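You operate a simulated robot arm through the tools that you are given. There is no shell and no other tool. Be economical: measure what you need, move in short steps, check, and stop when the job is done.

You are at the controls of a simulated two-armed robot. One attempt, no reset.

TASK
Half fill the steel cup from the ELM sample bottle and cap the bottle again.
Fine: hold the bottle while its cap turns; it ends where it stood; the other bottle ends capped and full. Set down upright: what you pick out.

It is judged by the outcome, as a careful person would: the job done as asked, and still so three seconds after it is handed in. It fails if anything else is knocked over, pushed out of place, dropped, spilled or broken. A push-on lid holds only when it is set on centred and level and pressed home; a screw cap is set on level and turned clockwise until tight.

THE ROBOT
Two 6-joint arms with two-finger parallel grippers on one trunk, on a base that drives. Base frame: it is fixed to the floor where the robot stands at the start and does not move with it; the origin is under the middle of the robot, x ahead of it, y to its left, z up. Units: mm, degrees, N and s.
The left shoulder is at the start at [60, 187, 1172], the right one opposite. With the tool pointing down near the work surface each hand reaches from about 260 to 620 mm from the robot's upright axis, wherever it stands, measured 20 degrees to its own side. Places, roughly: cap pad [400, 600, 900]. Payload 1.57 kg a hand.
Tool frame (each hand has its own): the origin (TCP) lies between the finger pads and is the grasp point; the fingertips stand 30 mm ahead of it; z points along the fingers, y is the line along which they close. Largest opening 110 mm; finger width 24, thickness 12; the body of the gripper, 48 by 112 mm, starts 78 mm behind the TCP.
Orientation is told as [roll, pitch, yaw] about the base's x, y, z axes, in that order, counted from this pose: with the fingers straight down and closing along the base's y, the tool's x points along the base's -x, its y along +y and its z along -z.

THE INTERFACE
- The arms move only by the tool arm_command. It takes "left_plan", "right_plan" or both (then of equal length, played together; a hand with none holds still); each is a list of rows, each an object of numbers (a shift or turn left out is 0, a gripper value left out holds the last): "tx", "ty", "tz": the shift along the base's x, y, z in units of 40 mm (1.0 is 40 mm); "ax", "ay", "az": the turn, a rotation vector about the base's x, y, z in units of 6 degrees (1.0 is 6 degrees); "claw": the finger opening in mm, from 0 to 110. In form: [{"tx": .., "ty": .., "tz": .., "ax": .., "ay": .., "az": .., "claw": ..}, ...]. A call has 1 to 10 rows; each row shifts and turns the commanded pose from where the row before left it. A call with a number of a shift or a turn outside -1 to 1 is refused whole. Each row takes 0.2 s and may step no farther than 50 mm and 8.6 degrees from the row before; otherwise, or with a gripper value out of range, the whole call is refused. Where a pose cannot be reached the arm comes as near as it can. A force on the tool above 50 N (or 10 N above the force at the start of the call, whichever is more), or a blocked arm, ends the call early, and 0.2 s more pass. Each finger travels about 153 mm/s and halts on what it meets, pressing with about 27 N; the grip force reading is that of the motor and also rises with nothing between the fingers. The clock runs only during rows and for 0.2 s after the last one: add rows that do not move to give the fingers time. The reply holds the time, the measured pose of the TCP, the force on the tool along the base axes, the opening and the grip force, in the units named above and with some noise, with the torque about the TCP (base axes, N m) and any sound that the robot's microphone picked up, and new pictures: "show" is both (left out), scene, wrist or none (wrist: the cameras of the hands that moved).
- Cameras (640 x 400 px; columns grow to the right, rows downward): "scene" is now at [17.9, 23.1, 1716.4]; the picture's right is [0.31, -0.95, 0.00], its down [-0.69, -0.22, -0.69] and it looks along [0.65, 0.21, -0.73] (base axes); focal length 259 px, centre (320, 200). "left" rides on the left gripper at [70, -16, -141] in its tool frame; the picture's right is [0.23, 0.97, 0.00], its down [-0.86, 0.20, -0.48] and it looks along [-0.47, 0.11, 0.88] (tool axes); focal length 222 px, centre (320, 200). "right" rides on the right gripper at [70, 16, -141] in its tool frame; the picture's right is [-0.23, 0.97, 0.00], its down [-0.86, -0.20, -0.48] and it looks along [-0.47, -0.11, 0.88] (tool axes); focal length 222 px, centre (320, 200). There is no depth. A picture from a camera that has moved, and an enlarged one, comes with that camera's place and axes in the base frame and with its lens.
- lift_body(by): slides the trunk up (or, below 0, down) by that many mm; the arms and the scene camera ride with it, the base frame stays. It gives what a move gives, with no picture.
- drive_base(legs): drives the robot by 1 to 6 legs, each [ahead, left, turn to the left] in mm, mm and degrees, along the robot's own axes; the way and the turn of a leg run together, so that a leg with both is an arc; at most 1500 mm and 180 degrees a leg. The arms and the cameras ride along, it lands a little off, and it stops where it bumps. It gives what a move gives, and a new picture of the scene camera.
- aim_head(pan, tilt): turns the head with the scene camera to pan (to the left, within 86 degrees either way) and tilt (down, from -29 to 69), counted from straight ahead of the robot. It gives what a move gives, and a new picture of the scene camera.
- enlarge(camera, box): a new picture of the part [left, top, right, bottom] of that camera's present view, enlarged. No time passes.
- sign_off(): hands the job in; it is judged then, once.

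Go step by step. Nothing tells you exact positions but the pictures and the camera data: compare them with the known pose of the tool, close in by small moves and look again before you grip or let go. The budget is 120 turns and 260 pictures, counting those below and the enlarged ones. Unless the task says otherwise, let go and move clear before handing in, and close with one line.

The tools are called by a JSON object that holds its "api" and its "payload". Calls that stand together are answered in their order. arm_command: Moves the arms, as the interface text tells. Its arguments: {"type":"object","properties":{"left_plan":{"type":"array"},"right_plan":{"type":"array"},"show":{"type":"string","enum":["both","scene","wrist","none"]}},"required":[]} The other tools are called the same way: lift_body (by) slides the trunk up or down; drive_base (legs) drives the base; aim_head (pan, tilt) turns the head that bears the scene camera; enlarge (camera, box) takes an enlarged picture of a part of a camera's view; sign_off () hands the job in.

At the start:

```text
time_s: 0.0
left_ee_pos: [354.4, 344.1, 1357.8]
left_ee_rot: [0.0, 0.0, 0.0]
left_contact_force: [0.0, 0.2, -1.2]
left_torque: [-0.01, -0.02, 0.0]
left_grip_width: 110.1
left_finger_force: 0.1
right_ee_pos: [405.5, 12.1, 1288.1]
right_ee_rot: [0.0, 0.1, -0.1]
right_contact_force: [-0.9, -0.1, -0.5]
right_torque: [0.01, 0.02, 0.01]
right_grip_width: 110.0
right_finger_force: 0.0
trunk travel left (down, up): [-800.0, 190.0]
robot x, y, heading: [0.8, -0.2, -0.0]
head pan, tilt: [17.8, 46.5]
```

scene: 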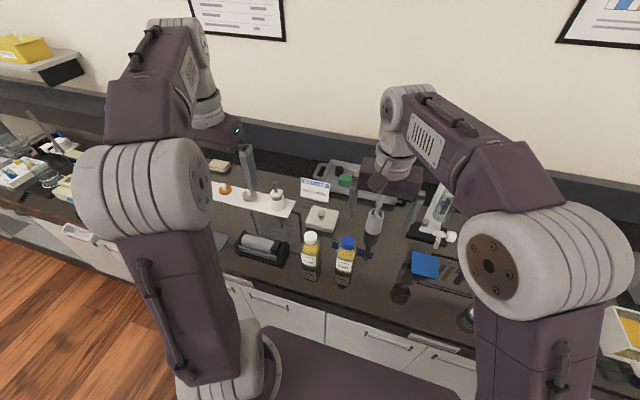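
right: 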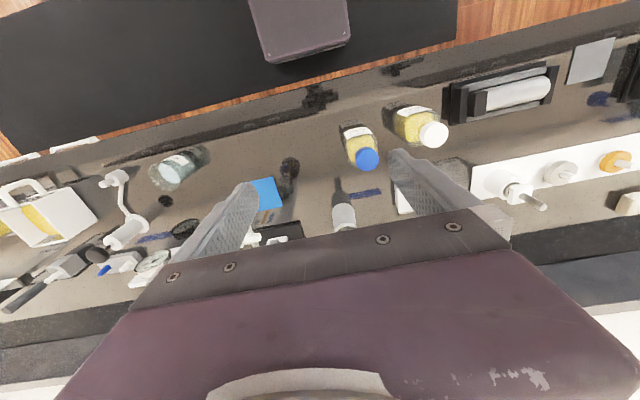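
left: 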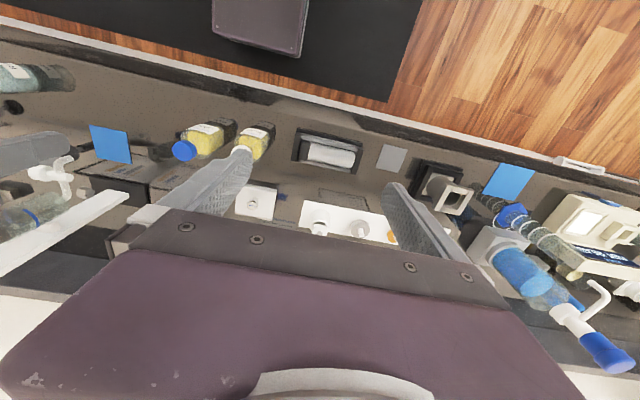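

I see two yellow-liquid bottles (white cap and blue cap) near the middle of the bench. I'll enlarge views to read the labels and find the steel cup.

{"api": "enlarge", "payload": {"camera": "scene", "box": [280, 160, 480, 310]}}

{"api": "enlarge", "payload": {"camera": "right", "box": [220, 80, 480, 250]}}

{"api": "enlarge", "payload": {"camera": "left", "box": [60, 90, 400, 260]}}

```text
2.67 times, centred on (380, 235) of scene
camera zoom: at [17.9, 23.1, 1716.4], right [0.31, -0.95, 0.0], down [-0.69, -0.22, -0.69], along [0.65, 0.21, -0.73], focal length 691 px, centre (160, 107)
```

zoom: 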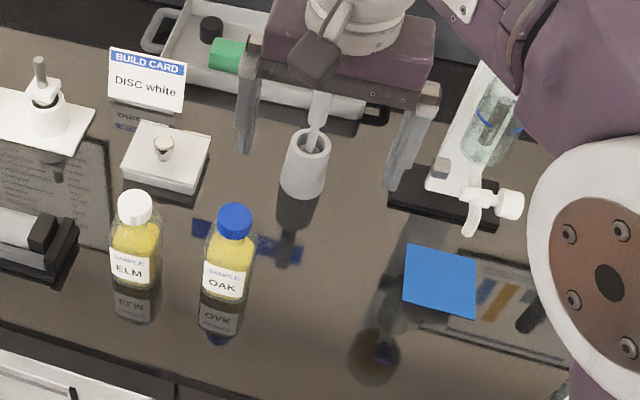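

```text
2.35 times, centred on (350, 165) of right
camera zoom: at [335.9, 28.3, 1428.7], right [0.23, 0.97, 0.0], down [0.86, -0.2, 0.48], along [0.47, -0.11, -0.88], focal length 523 px, centre (249, 282)
```

zoom: 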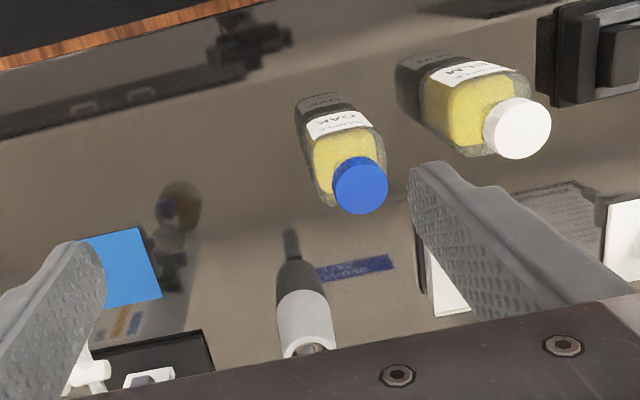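

```text
1.88 times, centred on (230, 175) of left
camera zoom: at [285.9, 328.9, 1497.8], right [-0.23, 0.97, 0.0], down [0.86, 0.2, 0.48], along [0.47, 0.11, -0.88], focal length 418 px, centre (489, 247)
```

zoom: 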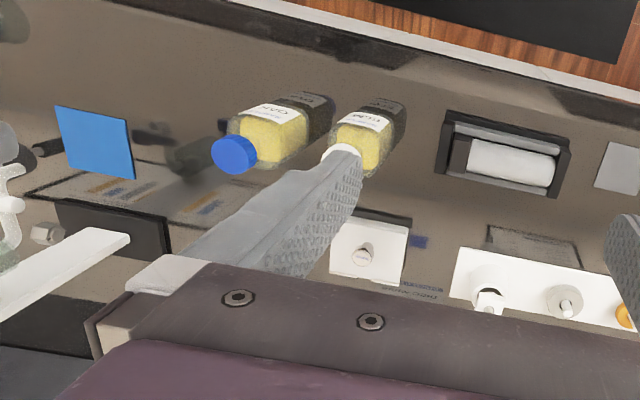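

ELM has the white cap, at about (445,197); OAK is the blue one at (462,80). The grey cup near (670,15) seems to hold something, so I'll clear the arms for a better view.

{"api": "arm_command", "payload": {"right_plan": [{"ty": -1}, {"ty": -1}, {"ty": -1}, {"ty": -1}, {"ty": -1}, {"ty": -1}, {"ty": -1}, {"ty": -1}], "left_plan": [{"ty": 1}, {"ty": 1}, {"ty": 0.5}, {}, {}, {}, {}, {}], "show": "both"}}

{"api": "enlarge", "payload": {"camera": "scene", "box": [320, 150, 480, 250]}}

{"api": "enlarge", "payload": {"camera": "scene", "box": [180, 140, 340, 290]}}

```text
time_s: 1.8
left_ee_pos: [356.3, 444.3, 1357.8]
left_ee_rot: [0.2, 0.0, 0.1]
left_contact_force: [0.4, -0.1, 0.4]
left_torque: [0.04, -0.01, -0.01]
left_grip_width: 110.0
left_finger_force: 0.0
right_ee_pos: [405.6, -309.1, 1286.6]
right_ee_rot: [0.1, -0.1, -0.1]
right_contact_force: [-0.1, -0.6, 0.2]
right_torque: [0.0, -0.03, 0.01]
right_grip_width: 110.1
right_finger_force: 0.1
trunk travel left (down, up): [-800.0, 190.0]
robot x, y, heading: [-2.7, 4.0, -0.1]
head pan, tilt: [17.8, 46.5]
camera scene: at [18.2, 21.1, 1716.4], right [0.31, -0.95, 0.0], down [-0.69, -0.22, -0.69], along [0.65, 0.21, -0.73], focal length 259 px, centre (320, 200)
camera right: at [335.8, -293.3, 1427.7], right [0.23, 0.97, 0.0], down [0.86, -0.2, 0.48], along [0.47, -0.11, -0.88], focal length 222 px, centre (320, 200)
camera left: at [286.4, 427.8, 1498.3], right [-0.23, 0.97, 0.0], down [0.86, 0.2, 0.48], along [0.47, 0.11, -0.88], focal length 222 px, centre (320, 200)
```

scene: 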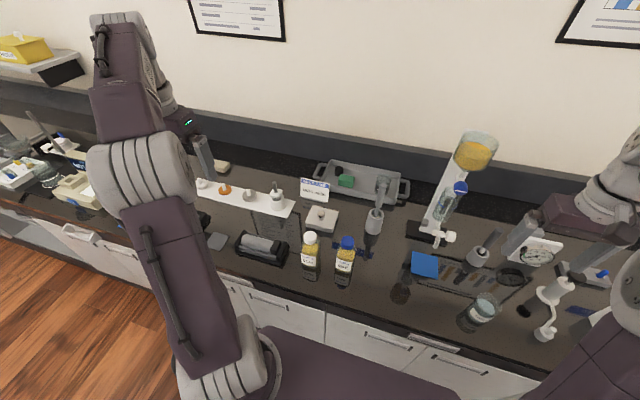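
right: 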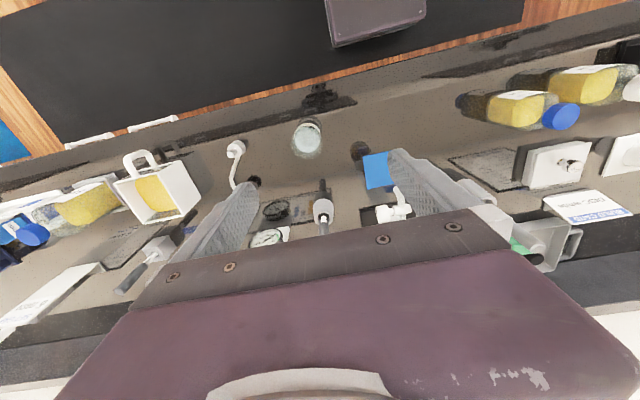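
left: 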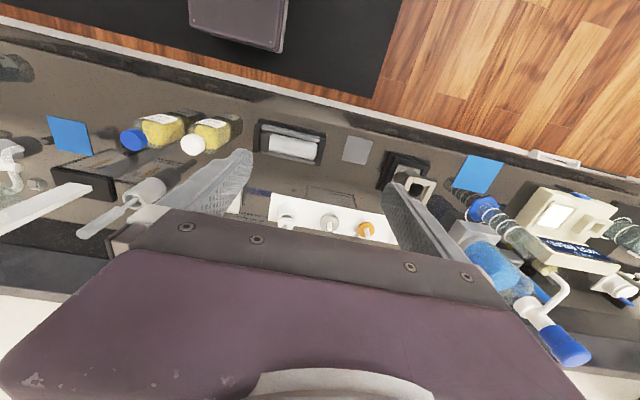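

```text
4.00 times, centred on (400, 200) of scene
camera zoom: at [18.2, 21.1, 1716.4], right [0.31, -0.95, 0.0], down [-0.69, -0.22, -0.69], along [0.65, 0.21, -0.73], focal length 1037 px, centre (0, 200)
```

zoom: 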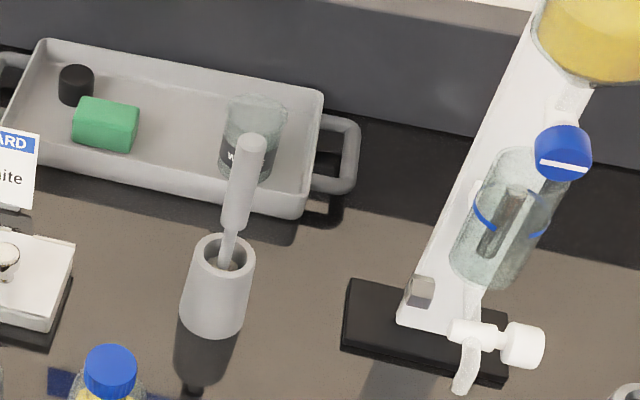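

```text
2.67 times, centred on (260, 215) of scene
camera zoom: at [18.2, 21.1, 1716.4], right [0.31, -0.95, 0.0], down [-0.69, -0.22, -0.69], along [0.65, 0.21, -0.73], focal length 691 px, centre (480, 160)
```

zoom: 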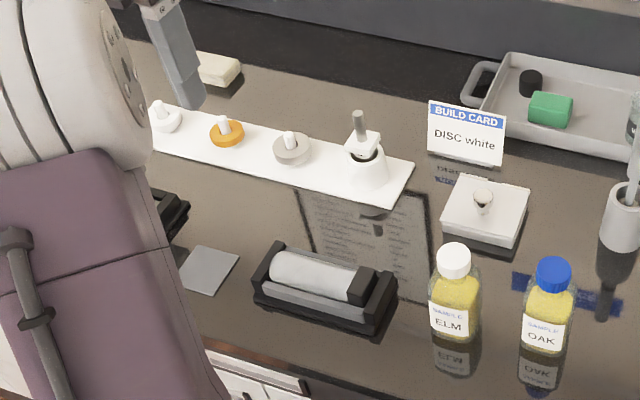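

The grey square near (413,560) looks like the cap pad. Next I'll look at the items on the right for the steel cup.

{"api": "enlarge", "payload": {"camera": "scene", "box": [390, 210, 610, 350]}}

{"api": "enlarge", "payload": {"camera": "right", "box": [220, 100, 420, 260]}}

{"api": "enlarge", "payload": {"camera": "left", "box": [0, 90, 260, 260]}}

{"api": "enlarge", "payload": {"camera": "scene", "box": [0, 110, 160, 240]}}

```text
2.86 times, centred on (500, 280) of scene
camera zoom: at [18.2, 21.1, 1716.4], right [0.31, -0.95, 0.0], down [-0.69, -0.22, -0.69], along [0.65, 0.21, -0.73], focal length 740 px, centre (-194, -29)
```

zoom: 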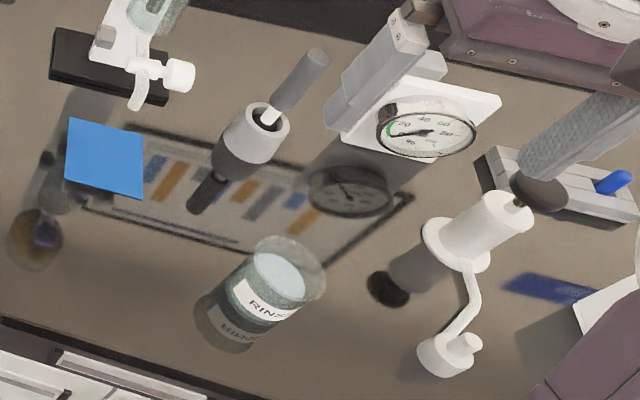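

```text
2.50 times, centred on (320, 180) of right
camera zoom: at [335.8, -293.3, 1427.7], right [0.23, 0.97, 0.0], down [0.86, -0.2, 0.48], along [0.47, -0.11, -0.88], focal length 555 px, centre (320, 250)
```

zoom: 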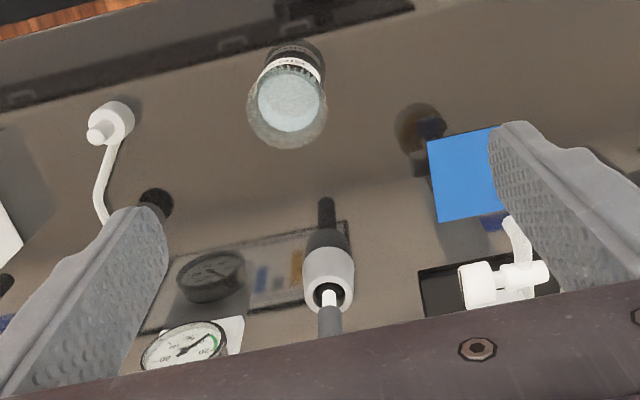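

```text
2.35 times, centred on (130, 175) of left
camera zoom: at [286.4, 427.8, 1498.3], right [-0.23, 0.97, 0.0], down [0.86, 0.2, 0.48], along [0.47, 0.11, -0.88], focal length 523 px, centre (767, 259)
```

zoom: 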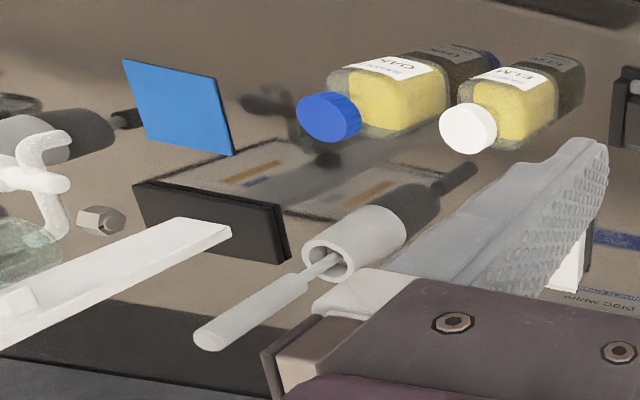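

```text
3.08 times, centred on (80, 175) of scene
camera zoom: at [18.2, 21.1, 1716.4], right [0.31, -0.95, 0.0], down [-0.69, -0.22, -0.69], along [0.65, 0.21, -0.73], focal length 797 px, centre (1058, 277)
```

zoom: 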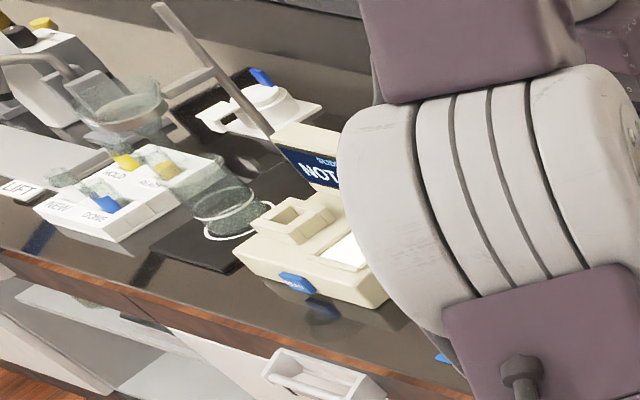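

I haven't surely found the steel cup yet; the two holders contain tools. I'll look further along the bench on both sides.

{"api": "aim_head", "payload": {"pan": -50, "tilt": 40}}

{"api": "aim_head", "payload": {"pan": 70, "tilt": 40}}

```text
time_s: 3.2
left_ee_pos: [355.1, 445.7, 1356.7]
left_ee_rot: [-0.1, 0.0, 0.0]
left_contact_force: [0.7, 0.1, 0.0]
left_torque: [-0.03, -0.03, 0.02]
left_grip_width: 110.0
left_finger_force: 0.1
right_ee_pos: [405.8, -307.1, 1287.7]
right_ee_rot: [-0.1, 0.0, -0.1]
right_contact_force: [-0.7, 0.1, 0.1]
right_torque: [0.0, 0.01, 0.02]
right_grip_width: 110.3
right_finger_force: 0.0
trunk travel left (down, up): [-800.0, 190.0]
robot x, y, heading: [-1.0, -1.1, -0.1]
head pan, tilt: [-50.0, 40.0]
camera scene: at [-3.5, -66.4, 1725.8], right [-0.77, -0.64, 0.0], down [-0.41, 0.49, -0.77], along [0.49, -0.59, -0.64], focal length 259 px, centre (320, 200)
```

scene: 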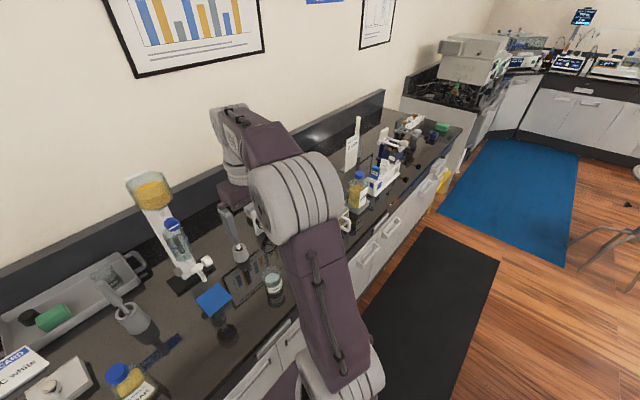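

```text
time_s: 5.2
left_ee_pos: [355.4, 444.1, 1356.8]
left_ee_rot: [0.0, 0.0, -0.1]
left_contact_force: [0.6, -0.6, -0.3]
left_torque: [0.03, -0.04, 0.0]
left_grip_width: 109.9
left_finger_force: 0.1
right_ee_pos: [405.0, -307.6, 1286.3]
right_ee_rot: [0.0, 0.0, 0.0]
right_contact_force: [-0.2, 0.0, 0.3]
right_torque: [0.02, -0.02, 0.0]
right_grip_width: 110.0
right_finger_force: 0.0
trunk travel left (down, up): [-800.0, 190.0]
robot x, y, heading: [-0.8, -2.2, 0.1]
head pan, tilt: [70.0, 40.0]
camera scene: at [-29.2, 78.4, 1725.8], right [0.94, -0.34, 0.0], down [-0.22, -0.6, -0.77], along [0.26, 0.72, -0.64], focal length 259 px, centre (320, 200)
```

scene: 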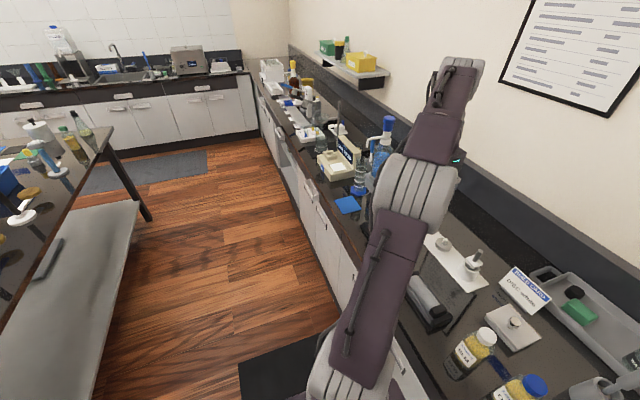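

The only cup-like vessels are the two holders, so I'll zoom tightly on each with the scene camera.

{"api": "aim_head", "payload": {"pan": -5, "tilt": 50}}

{"api": "enlarge", "payload": {"camera": "scene", "box": [280, 110, 380, 180]}}

{"api": "enlarge", "payload": {"camera": "scene", "box": [380, 130, 480, 230]}}

```text
time_s: 6.7
left_ee_pos: [355.4, 445.4, 1357.8]
left_ee_rot: [0.0, -0.1, 0.0]
left_contact_force: [-0.2, 0.1, -0.6]
left_torque: [-0.03, -0.01, -0.01]
left_grip_width: 109.9
left_finger_force: 0.1
right_ee_pos: [404.9, -308.4, 1286.3]
right_ee_rot: [0.1, 0.0, 0.0]
right_contact_force: [-0.4, -0.1, -0.9]
right_torque: [0.04, 0.01, 0.01]
right_grip_width: 110.1
right_finger_force: 0.2
trunk travel left (down, up): [-800.0, 190.0]
robot x, y, heading: [-0.7, 0.4, 0.3]
head pan, tilt: [-5.0, 50.0]
camera scene: at [18.4, -8.1, 1711.7], right [-0.09, -1.0, 0.0], down [-0.76, 0.07, -0.64], along [0.64, -0.06, -0.77], focal length 259 px, centre (320, 200)
```

scene: 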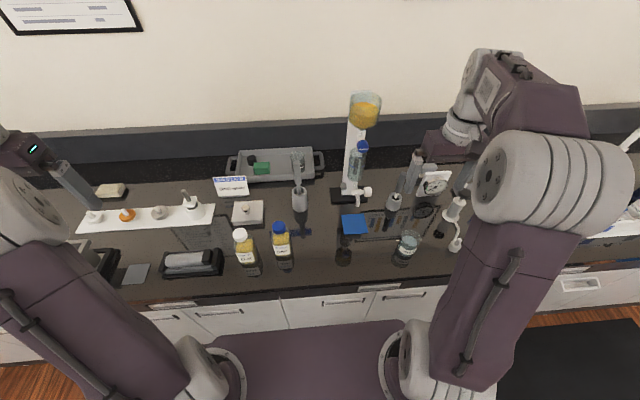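

```text
5.71 times, centred on (330, 145) of scene
camera zoom: at [18.4, -8.1, 1711.7], right [-0.09, -1.0, 0.0], down [-0.76, 0.07, -0.64], along [0.64, -0.06, -0.77], focal length 1481 px, centre (263, 514)
```

zoom: 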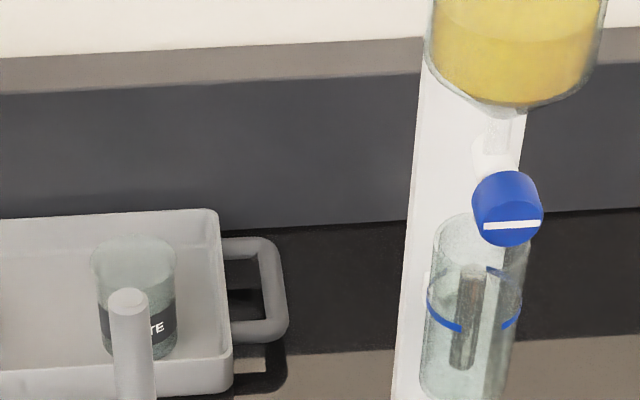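

```text
4.00 times, centred on (430, 180) of scene
camera zoom: at [18.4, -8.1, 1711.7], right [-0.09, -1.0, 0.0], down [-0.76, 0.07, -0.64], along [0.64, -0.06, -0.77], focal length 1037 px, centre (-120, 280)
```

zoom: 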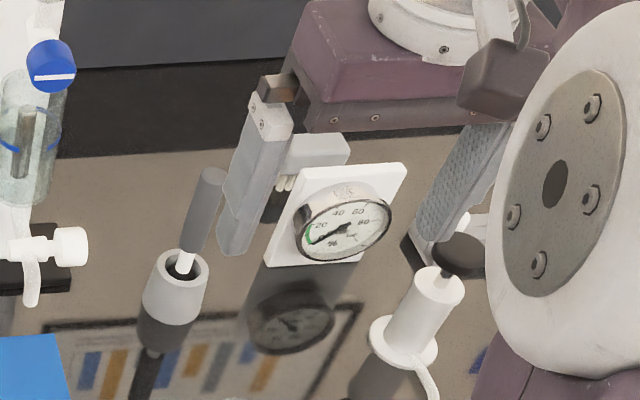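

{"api": "enlarge", "payload": {"camera": "scene", "box": [280, 145, 330, 215]}}

{"api": "enlarge", "payload": {"camera": "scene", "box": [220, 190, 300, 270]}}

{"api": "enlarge", "payload": {"camera": "scene", "box": [330, 200, 430, 270]}}

```text
5.71 times, centred on (305, 180) of scene
camera zoom: at [18.4, -8.1, 1711.7], right [-0.09, -1.0, 0.0], down [-0.76, 0.07, -0.64], along [0.64, -0.06, -0.77], focal length 1481 px, centre (406, 314)
```

zoom: 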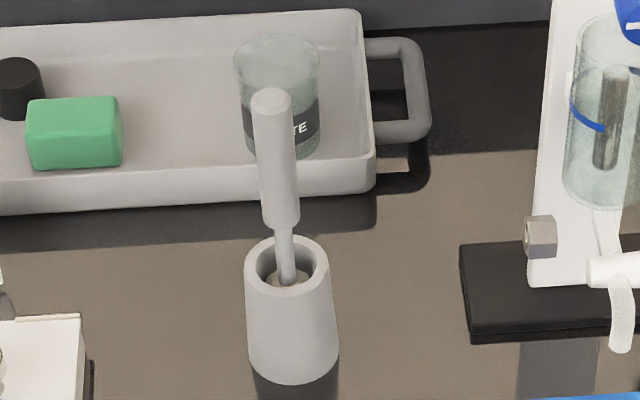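

```text
5.00 times, centred on (260, 230) of scene
camera zoom: at [18.4, -8.1, 1711.7], right [-0.09, -1.0, 0.0], down [-0.76, 0.07, -0.64], along [0.64, -0.06, -0.77], focal length 1296 px, centre (620, 50)
```

zoom: 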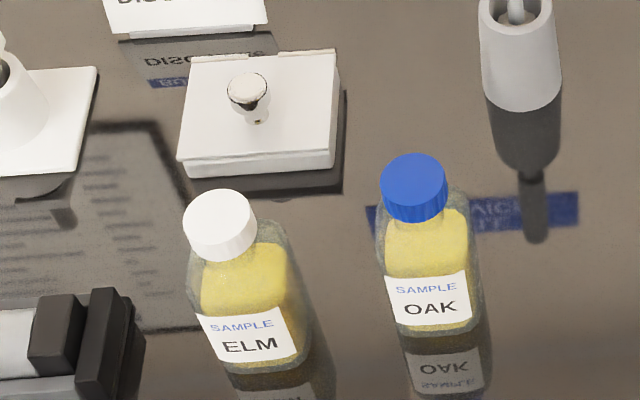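

```text
5.71 times, centred on (380, 235) of scene
camera zoom: at [18.4, -8.1, 1711.7], right [-0.09, -1.0, 0.0], down [-0.76, 0.07, -0.64], along [0.64, -0.06, -0.77], focal length 1481 px, centre (-23, 0)
```

zoom: 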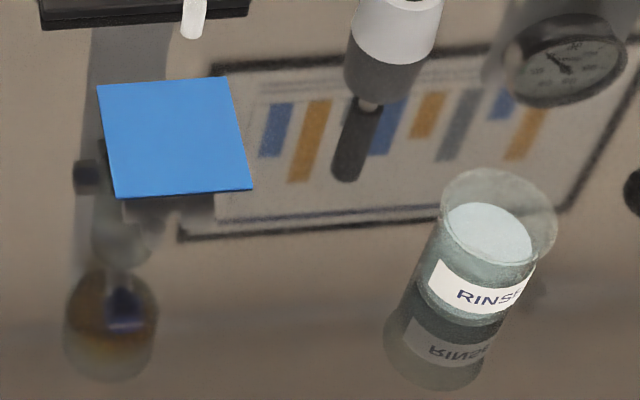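

The steel cup still isn't certain, so I'll survey the bench to left and right at higher zoom.

{"api": "aim_head", "payload": {"pan": -60, "tilt": 30}}

{"api": "enlarge", "payload": {"camera": "scene", "box": [240, 100, 420, 230]}}

{"api": "aim_head", "payload": {"pan": 60, "tilt": 30}}

{"api": "enlarge", "payload": {"camera": "scene", "box": [190, 120, 350, 260]}}

```text
time_s: 7.9
left_ee_pos: [354.9, 444.9, 1356.4]
left_ee_rot: [0.1, 0.0, 0.0]
left_contact_force: [0.3, 0.3, 0.6]
left_torque: [0.0, -0.01, -0.04]
left_grip_width: 109.9
left_finger_force: 0.1
right_ee_pos: [405.8, -306.6, 1286.8]
right_ee_rot: [0.0, 0.0, 0.0]
right_contact_force: [-0.3, -0.5, -0.3]
right_torque: [0.01, 0.02, -0.01]
right_grip_width: 109.8
right_finger_force: 0.1
trunk travel left (down, up): [-800.0, 190.0]
robot x, y, heading: [-0.4, 0.1, -0.2]
head pan, tilt: [-60.0, 30.0]
camera scene: at [-13.0, -79.7, 1741.2], right [-0.87, -0.5, 0.0], down [-0.25, 0.43, -0.87], along [0.43, -0.75, -0.5], focal length 259 px, centre (320, 200)
```

scene: 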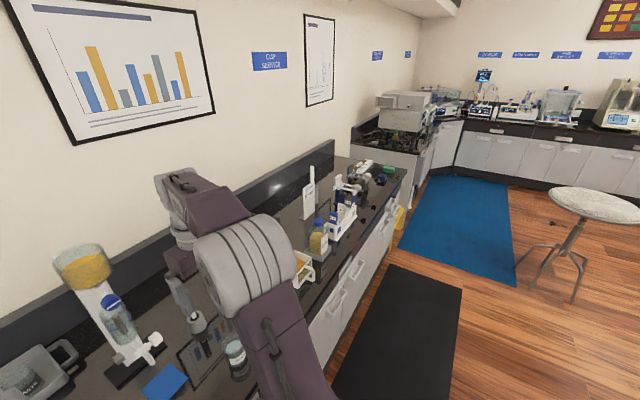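

```text
3.08 times, centred on (330, 165) of scene
camera zoom: at [-13.0, -79.7, 1741.2], right [-0.87, -0.5, 0.0], down [-0.25, 0.43, -0.87], along [0.43, -0.75, -0.5], focal length 797 px, centre (289, 308)
```

zoom: 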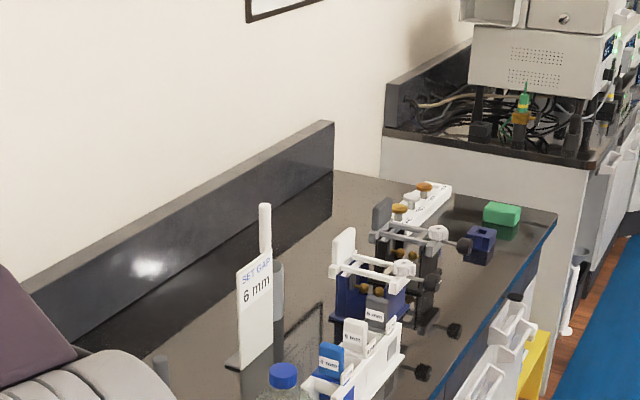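

```text
time_s: 9.9
left_ee_pos: [355.0, 445.3, 1356.7]
left_ee_rot: [0.0, 0.0, 0.0]
left_contact_force: [-0.8, -0.5, -0.8]
left_torque: [0.02, 0.0, 0.02]
left_grip_width: 109.9
left_finger_force: 0.1
right_ee_pos: [405.0, -306.4, 1287.0]
right_ee_rot: [0.0, 0.1, 0.1]
right_contact_force: [-0.8, -0.3, -0.8]
right_torque: [-0.03, 0.04, -0.02]
right_grip_width: 110.0
right_finger_force: 0.1
trunk travel left (down, up): [-800.0, 190.0]
robot x, y, heading: [-1.3, 0.2, -0.1]
head pan, tilt: [60.0, 30.0]
camera scene: at [-13.0, 76.8, 1741.2], right [0.87, -0.5, 0.0], down [-0.25, -0.43, -0.87], along [0.43, 0.75, -0.5], focal length 259 px, centre (320, 200)
```

scene: 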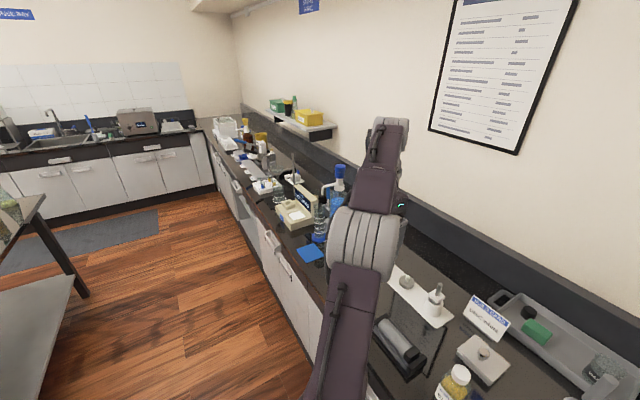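

```text
2.86 times, centred on (270, 190) of scene
camera zoom: at [-13.0, 76.8, 1741.2], right [0.87, -0.5, 0.0], down [-0.25, -0.43, -0.87], along [0.43, 0.75, -0.5], focal length 740 px, centre (463, 229)
```

zoom: 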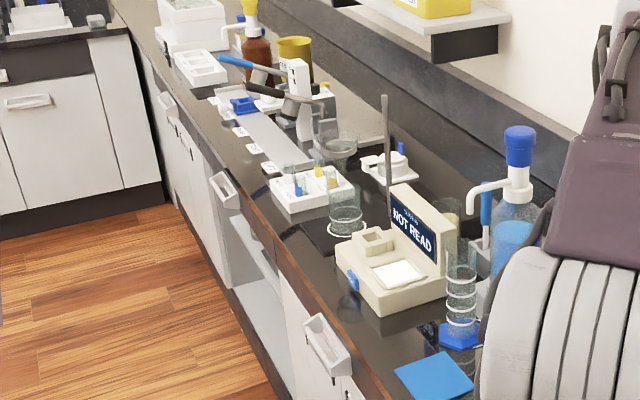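

I'll check the wall labels that name each station, and the area ahead.

{"api": "aim_head", "payload": {"pan": -5, "tilt": 15}}

{"api": "aim_head", "payload": {"pan": -50, "tilt": 50}}

{"api": "enlarge", "payload": {"camera": "scene", "box": [60, 150, 200, 280]}}

```text
time_s: 11.3
left_ee_pos: [354.9, 444.7, 1356.7]
left_ee_rot: [-0.1, 0.0, -0.1]
left_contact_force: [0.1, -0.4, -0.3]
left_torque: [0.03, 0.0, 0.01]
left_grip_width: 110.1
left_finger_force: 0.0
right_ee_pos: [405.1, -306.7, 1287.8]
right_ee_rot: [0.1, 0.0, 0.0]
right_contact_force: [-0.3, 0.6, 0.9]
right_torque: [0.01, 0.03, -0.05]
right_grip_width: 110.0
right_finger_force: 0.1
trunk travel left (down, up): [-800.0, 190.0]
robot x, y, heading: [-0.4, -2.3, 0.1]
head pan, tilt: [-5.0, 15.0]
camera scene: at [34.8, -9.5, 1765.4], right [-0.09, -1.0, 0.0], down [-0.26, 0.02, -0.97], along [0.96, -0.08, -0.26], focal length 259 px, centre (320, 200)
```

scene: 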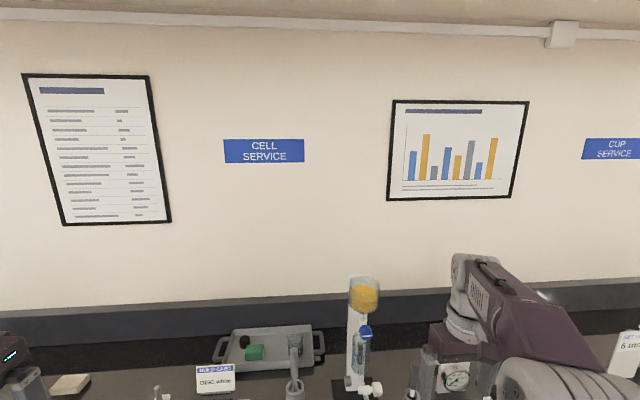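

```text
time_s: 12.4
left_ee_pos: [356.2, 445.9, 1358.3]
left_ee_rot: [0.0, 0.0, 0.0]
left_contact_force: [-0.8, -0.3, -0.1]
left_torque: [-0.03, 0.01, 0.01]
left_grip_width: 109.9
left_finger_force: 0.1
right_ee_pos: [405.1, -306.8, 1285.8]
right_ee_rot: [0.0, 0.0, 0.0]
right_contact_force: [0.2, -0.2, -0.3]
right_torque: [0.0, -0.02, 0.03]
right_grip_width: 110.2
right_finger_force: 0.0
trunk travel left (down, up): [-800.0, 190.0]
robot x, y, heading: [-2.9, 2.8, 0.3]
head pan, tilt: [-50.0, 50.0]
camera scene: at [-8.7, -60.4, 1711.7], right [-0.77, -0.64, 0.0], down [-0.49, 0.59, -0.64], along [0.41, -0.49, -0.77], focal length 259 px, centre (320, 200)
```

scene: 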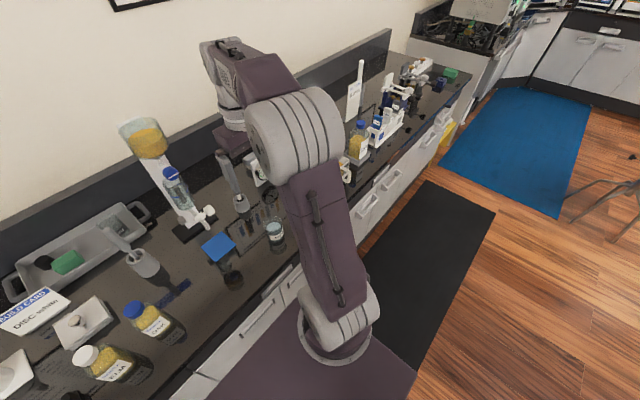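

```text
3.08 times, centred on (130, 215) of scene
camera zoom: at [-8.7, -60.4, 1711.7], right [-0.77, -0.64, 0.0], down [-0.49, 0.59, -0.64], along [0.41, -0.49, -0.77], focal length 797 px, centre (905, 154)
```

zoom: 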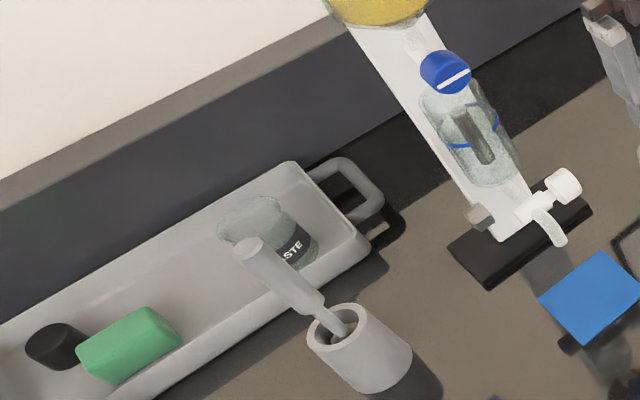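

This is the "Cell service" station and "Cup service" lies to the right. I'll look at what stands there.

{"api": "enlarge", "payload": {"camera": "right", "box": [0, 120, 260, 340]}}

{"api": "enlarge", "payload": {"camera": "scene", "box": [330, 50, 470, 200]}}

```text
1.82 times, centred on (130, 230) of right
camera zoom: at [335.6, -291.0, 1428.2], right [0.23, 0.97, 0.0], down [0.86, -0.2, 0.48], along [0.47, -0.11, -0.88], focal length 404 px, centre (666, 146)
```

zoom: 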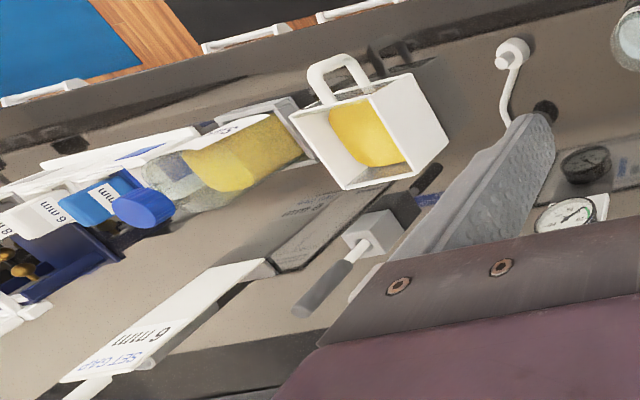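

```text
2.67 times, centred on (400, 125) of scene
camera zoom: at [-8.7, -60.4, 1711.7], right [-0.77, -0.64, 0.0], down [-0.49, 0.59, -0.64], along [0.41, -0.49, -0.77], focal length 691 px, centre (107, 400)
```

zoom: 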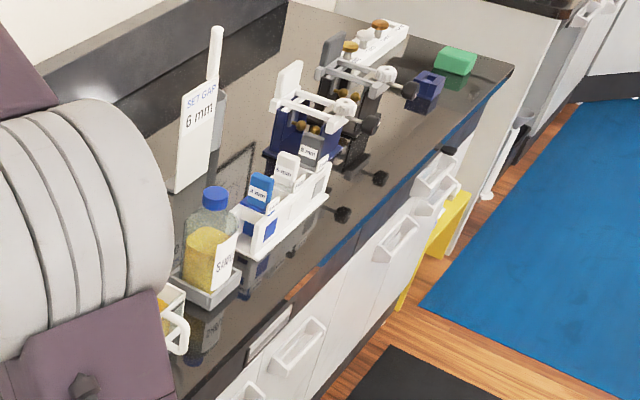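

{"api": "enlarge", "payload": {"camera": "left", "box": [240, 90, 640, 340]}}

{"api": "aim_head", "payload": {"pan": 25, "tilt": 45}}

{"api": "enlarge", "payload": {"camera": "scene", "box": [200, 130, 460, 300]}}

```text
1.60 times, centred on (440, 215) of left
camera zoom: at [286.2, 429.5, 1497.8], right [-0.23, 0.97, 0.0], down [0.86, 0.2, 0.48], along [0.47, 0.11, -0.88], focal length 355 px, centre (128, 176)
```

zoom: 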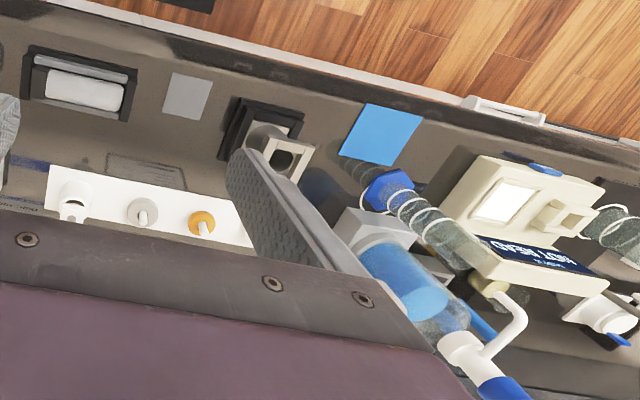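

```text
time_s: 13.8
left_ee_pos: [355.8, 444.4, 1357.3]
left_ee_rot: [0.0, 0.0, 0.0]
left_contact_force: [0.5, -0.5, 0.0]
left_torque: [0.02, -0.01, -0.01]
left_grip_width: 110.2
left_finger_force: 0.0
right_ee_pos: [405.6, -307.7, 1286.4]
right_ee_rot: [0.1, 0.0, 0.0]
right_contact_force: [0.6, 0.2, -0.5]
right_torque: [-0.03, -0.02, -0.02]
right_grip_width: 110.0
right_finger_force: 0.1
trunk travel left (down, up): [-800.0, 190.0]
robot x, y, heading: [2.0, -1.5, 0.1]
head pan, tilt: [25.0, 45.0]
camera scene: at [15.4, 32.8, 1718.6], right [0.42, -0.91, 0.0], down [-0.64, -0.3, -0.71], along [0.64, 0.3, -0.71], focal length 259 px, centre (320, 200)
```

scene: 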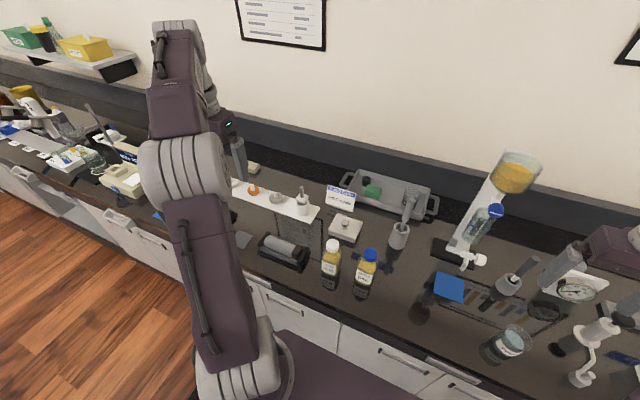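

```text
2.35 times, centred on (330, 215) of scene
camera zoom: at [15.4, 32.8, 1718.6], right [0.42, -0.91, 0.0], down [-0.64, -0.3, -0.71], along [0.64, 0.3, -0.71], focal length 610 px, centre (296, 165)
```

zoom: 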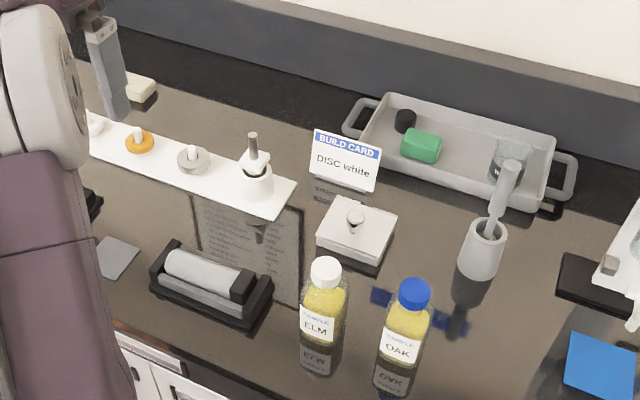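

There's a black fixture with a light block near (465,720), next to the cap pad, that the left arm hides. I'll swing the left hand aside to see it.

{"api": "arm_command", "payload": {"left_plan": [{"ty": -1, "tx": -0.5}, {"ty": -1, "tx": -0.5}, {"ty": -1, "tx": -0.5}, {"ty": -1}, {"ty": -1}, {"ty": -1}, {}, {}], "show": "none"}}

{"api": "aim_head", "payload": {"pan": 55, "tilt": 50}}

```text
time_s: 15.7
left_ee_pos: [295.3, 204.2, 1356.9]
left_ee_rot: [-0.1, 0.0, -0.1]
left_contact_force: [-0.6, 0.3, 1.2]
left_torque: [-0.01, 0.01, -0.03]
left_grip_width: 110.2
left_finger_force: 0.1
right_ee_pos: [406.1, -307.2, 1287.4]
right_ee_rot: [0.1, 0.0, 0.1]
right_contact_force: [-0.5, -0.4, 0.7]
right_torque: [0.01, 0.0, 0.0]
right_grip_width: 110.1
right_finger_force: 0.1
trunk travel left (down, up): [-800.0, 190.0]
robot x, y, heading: [4.7, -0.0, 0.1]
head pan, tilt: [25.0, 45.0]
```

```text
time_s: 16.6
left_ee_pos: [295.8, 203.8, 1356.6]
left_ee_rot: [0.0, 0.0, -0.1]
left_contact_force: [0.1, 0.1, -0.1]
left_torque: [-0.02, -0.01, -0.01]
left_grip_width: 109.9
left_finger_force: 0.0
right_ee_pos: [406.2, -308.1, 1287.7]
right_ee_rot: [0.0, 0.0, 0.0]
right_contact_force: [0.0, -0.3, 0.7]
right_torque: [0.01, 0.04, 0.02]
right_grip_width: 110.3
right_finger_force: 0.1
trunk travel left (down, up): [-800.0, 190.0]
robot x, y, heading: [0.1, -3.4, 0.1]
head pan, tilt: [55.0, 50.0]
camera scene: at [-14.1, 61.4, 1711.7], right [0.82, -0.57, 0.0], down [-0.44, -0.63, -0.64], along [0.37, 0.53, -0.77], focal length 259 px, centre (320, 200)
```

scene: 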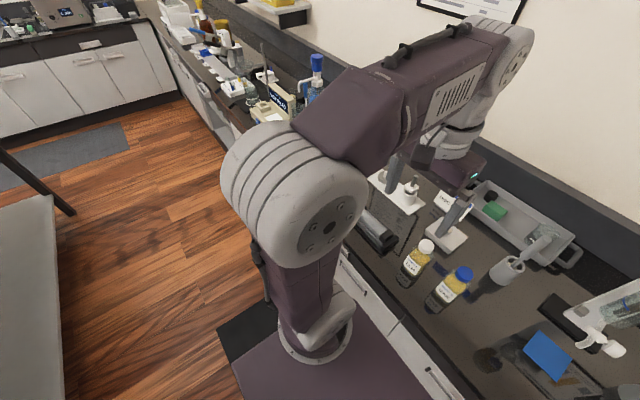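

The upper arm still hides it, so I'll send the left hand out to look with its own camera.

{"api": "arm_command", "payload": {"left_plan": [{"ty": 1}, {"ty": 1}, {"ty": 1}, {"ty": 1}, {"ty": 1}, {"ty": 1}, {"ty": 1}, {"ty": 1}, {"ty": 1}, {"ty": 1}], "show": "wrist"}}

{"api": "enlarge", "payload": {"camera": "left", "box": [200, 90, 400, 240]}}

```text
time_s: 18.8
left_ee_pos: [277.5, 576.0, 1336.4]
left_ee_rot: [-0.1, 0.0, 0.1]
left_contact_force: [0.2, 1.4, -0.2]
left_torque: [0.01, 0.03, 0.01]
left_grip_width: 109.9
left_finger_force: 0.2
left hand out of reach, approached as far as the arm can: row 9, 10
right_ee_pos: [404.1, -306.8, 1287.4]
right_ee_rot: [-0.1, 0.0, -0.1]
right_contact_force: [0.1, 0.0, -0.4]
right_torque: [0.04, -0.01, 0.02]
right_grip_width: 110.0
right_finger_force: 0.0
trunk travel left (down, up): [-800.0, 190.0]
robot x, y, heading: [0.3, 0.2, -0.1]
head pan, tilt: [55.0, 50.0]
camera left: at [207.9, 559.9, 1476.8], right [-0.23, 0.97, 0.0], down [0.85, 0.2, 0.48], along [0.47, 0.11, -0.88], focal length 222 px, centre (320, 200)
```

left: 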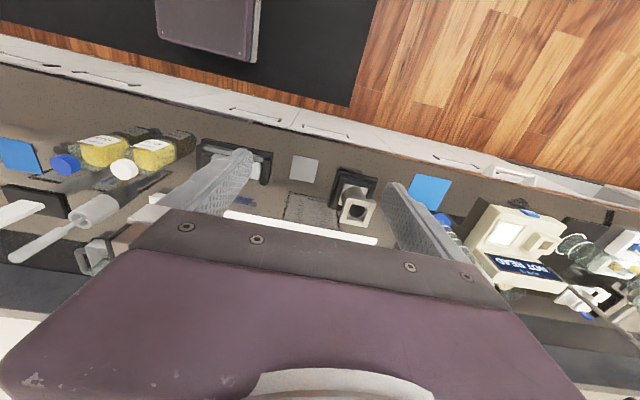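

```text
2.67 times, centred on (300, 165) of left
camera zoom: at [207.9, 559.9, 1476.8], right [-0.23, 0.97, 0.0], down [0.85, 0.2, 0.48], along [0.47, 0.11, -0.88], focal length 592 px, centre (373, 293)
```

zoom: 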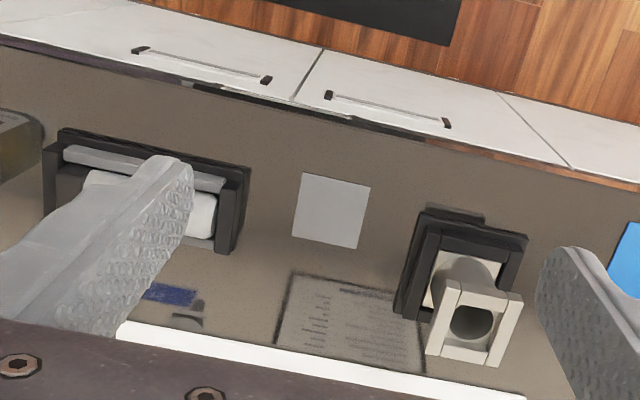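

{"api": "enlarge", "payload": {"camera": "left", "box": [322, 155, 402, 235]}}

{"api": "drive_base", "payload": {"legs": [[0, 350, 0]]}}

```text
5.00 times, centred on (362, 195) of left
camera zoom: at [207.9, 559.9, 1476.8], right [-0.23, 0.97, 0.0], down [0.85, 0.2, 0.48], along [0.47, 0.11, -0.88], focal length 1111 px, centre (110, 225)
```

zoom: 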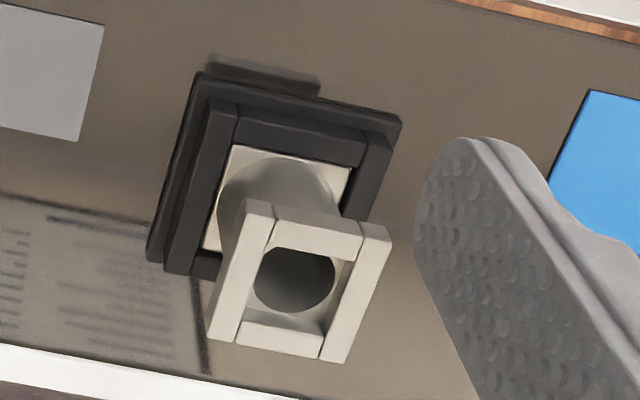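

```text
time_s: 21.1
left_ee_pos: [278.7, 923.3, 1338.6]
left_ee_rot: [0.1, 0.0, 0.1]
left_contact_force: [-1.1, -0.2, 0.5]
left_torque: [0.03, -0.02, 0.02]
left_grip_width: 110.0
left_finger_force: 0.1
right_ee_pos: [405.5, 39.8, 1286.7]
right_ee_rot: [0.1, 0.0, -0.1]
right_contact_force: [0.1, 0.0, 0.2]
right_torque: [0.02, -0.02, -0.01]
right_grip_width: 109.8
right_finger_force: 0.0
trunk travel left (down, up): [-800.0, 190.0]
robot x, y, heading: [5.3, 346.5, -0.0]
head pan, tilt: [55.0, 50.0]
camera scene: at [-14.2, 408.9, 1711.8], right [0.82, -0.57, 0.0], down [-0.44, -0.63, -0.64], along [0.37, 0.53, -0.77], focal length 259 px, centre (320, 200)
```

scene: 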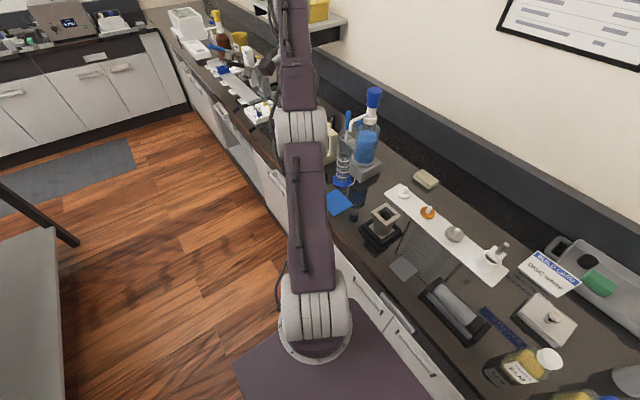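

That fixture is a filter cell, not a cup, so the grey cup at about (670,15) is the only candidate. I'll drive back and look into it with the right wrist camera.

{"api": "arm_command", "payload": {"left_plan": [{"ty": -1, "tx": 0.5}, {"ty": -1, "tx": 0.5}, {"ty": -1}, {"ty": -1}, {"ty": -1}], "show": "none"}}

{"api": "drive_base", "payload": {"legs": [[30, -250, 0]]}}

{"api": "aim_head", "payload": {"pan": 0, "tilt": 50}}

```text
time_s: 22.3
left_ee_pos: [319.1, 724.0, 1336.1]
left_ee_rot: [0.1, 0.0, 0.0]
left_contact_force: [0.2, -0.4, 0.7]
left_torque: [0.03, 0.0, -0.02]
left_grip_width: 110.0
left_finger_force: 0.0
right_ee_pos: [406.7, 40.3, 1286.5]
right_ee_rot: [0.1, 0.0, -0.1]
right_contact_force: [-0.3, 0.1, -0.4]
right_torque: [0.03, -0.03, 0.01]
right_grip_width: 109.9
right_finger_force: 0.1
trunk travel left (down, up): [-800.0, 190.0]
robot x, y, heading: [-0.5, 350.5, 0.2]
head pan, tilt: [55.0, 50.0]
```

```text
time_s: 24.1
left_ee_pos: [349.1, 477.7, 1336.2]
left_ee_rot: [-0.2, 0.1, 0.0]
left_contact_force: [-0.1, 0.5, 0.7]
left_torque: [0.0, -0.01, 0.01]
left_grip_width: 109.8
left_finger_force: 0.1
right_ee_pos: [435.1, -207.4, 1286.9]
right_ee_rot: [0.0, -0.1, 0.0]
right_contact_force: [0.0, -0.5, -0.2]
right_torque: [-0.01, 0.0, 0.0]
right_grip_width: 110.1
right_finger_force: 0.0
trunk travel left (down, up): [-800.0, 190.0]
robot x, y, heading: [30.1, 98.2, 0.0]
head pan, tilt: [55.0, 50.0]
camera scene: at [15.4, 163.3, 1711.6], right [0.82, -0.57, 0.0], down [-0.44, -0.63, -0.64], along [0.37, 0.52, -0.77], focal length 259 px, centre (320, 200)
```

scene: 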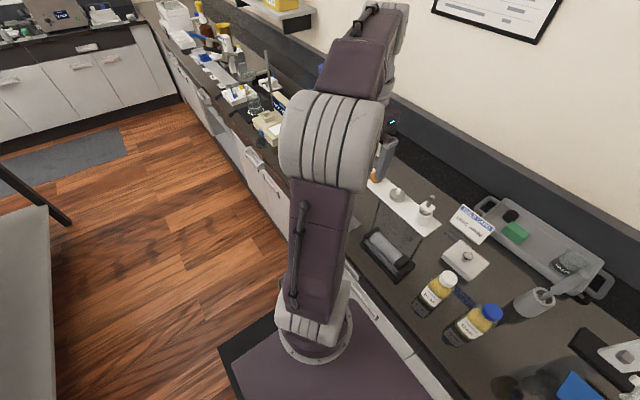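

```text
time_s: 25.3
left_ee_pos: [349.5, 474.5, 1336.9]
left_ee_rot: [0.0, 0.0, -0.1]
left_contact_force: [-0.1, 0.4, 0.3]
left_torque: [0.01, -0.02, 0.02]
left_grip_width: 110.0
left_finger_force: 0.0
right_ee_pos: [434.9, -208.8, 1286.6]
right_ee_rot: [-0.1, 0.0, -0.1]
right_contact_force: [0.4, 0.1, -0.7]
right_torque: [0.0, 0.03, 0.04]
right_grip_width: 109.9
right_finger_force: 0.1
trunk travel left (down, up): [-800.0, 190.0]
robot x, y, heading: [31.6, 99.2, -0.1]
head pan, tilt: [0.0, 50.0]
camera scene: at [48.4, 98.1, 1711.7], right [0.0, -1.0, 0.0], down [-0.77, 0.0, -0.64], along [0.64, 0.0, -0.77], focal length 259 px, centre (320, 200)
```

scene: 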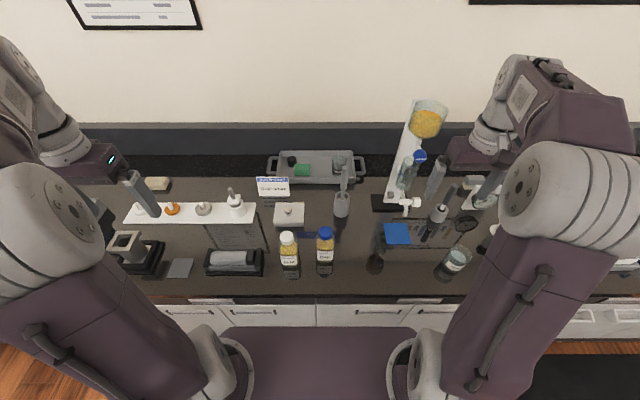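

This is a clear view. I'll zoom on the cup and the bottles for measurement.

{"api": "enlarge", "payload": {"camera": "scene", "box": [310, 150, 370, 225]}}

{"api": "enlarge", "payload": {"camera": "scene", "box": [260, 215, 350, 285]}}

{"api": "arm_command", "payload": {"right_plan": [{"tx": 1, "ty": 0.5}, {"tx": 1, "ty": 0.5}, {"tx": 1, "ty": 0.5}, {"tx": 0.5, "ty": 0.8}, {"tx": 0.5, "ty": 0.8}, {"ty": 1}, {"ty": 1}, {}], "show": "wrist"}}

```text
5.33 times, centred on (340, 188) of scene
camera zoom: at [48.4, 98.1, 1711.7], right [0.0, -1.0, 0.0], down [-0.77, 0.0, -0.64], along [0.64, 0.0, -0.77], focal length 1382 px, centre (213, 267)
```

zoom: 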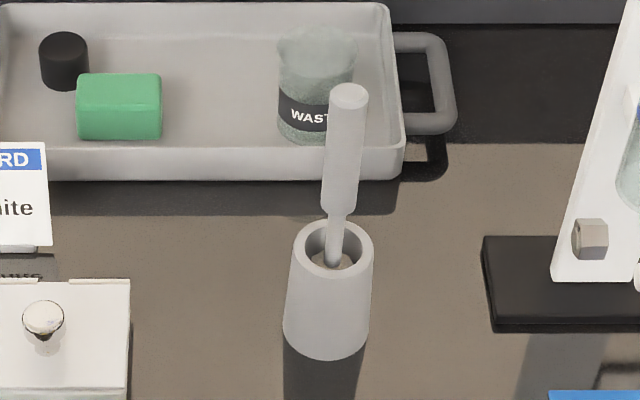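

```text
5.71 times, centred on (305, 250) of scene
camera zoom: at [48.4, 98.1, 1711.7], right [0.0, -1.0, 0.0], down [-0.77, 0.0, -0.64], along [0.64, 0.0, -0.77], focal length 1481 px, centre (406, -86)
```

zoom: 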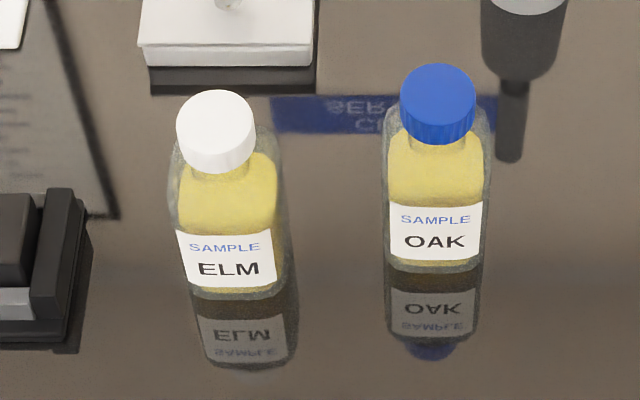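

```text
time_s: 27.1
left_ee_pos: [350.1, 474.9, 1337.0]
left_ee_rot: [0.1, 0.0, 0.0]
left_contact_force: [0.2, 0.0, -0.3]
left_torque: [0.02, -0.05, -0.02]
left_grip_width: 110.2
left_finger_force: 0.0
right_ee_pos: [564.2, -5.8, 1272.3]
right_ee_rot: [0.0, 0.0, -0.1]
right_contact_force: [-0.6, -0.6, -0.2]
right_torque: [0.01, 0.0, 0.0]
right_grip_width: 110.0
right_finger_force: 0.1
right hand out of reach, approached as far as the arm can: row 4, 5, 7
trunk travel left (down, up): [-800.0, 190.0]
robot x, y, heading: [30.3, 99.5, -0.1]
head pan, tilt: [0.0, 50.0]
camera right: at [495.5, 10.7, 1413.2], right [0.23, 0.97, 0.0], down [0.85, -0.2, 0.48], along [0.47, -0.11, -0.88], focal length 222 px, centre (320, 200)
```

right: 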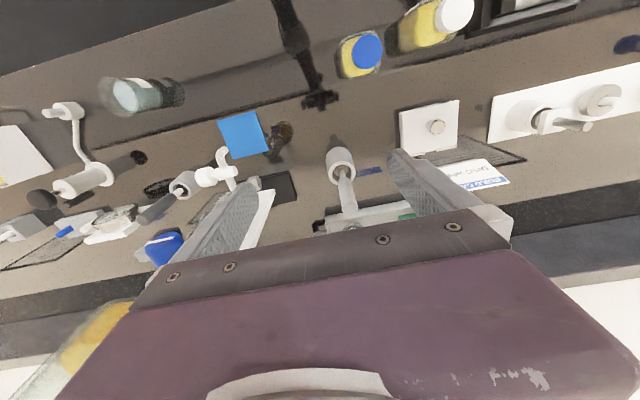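

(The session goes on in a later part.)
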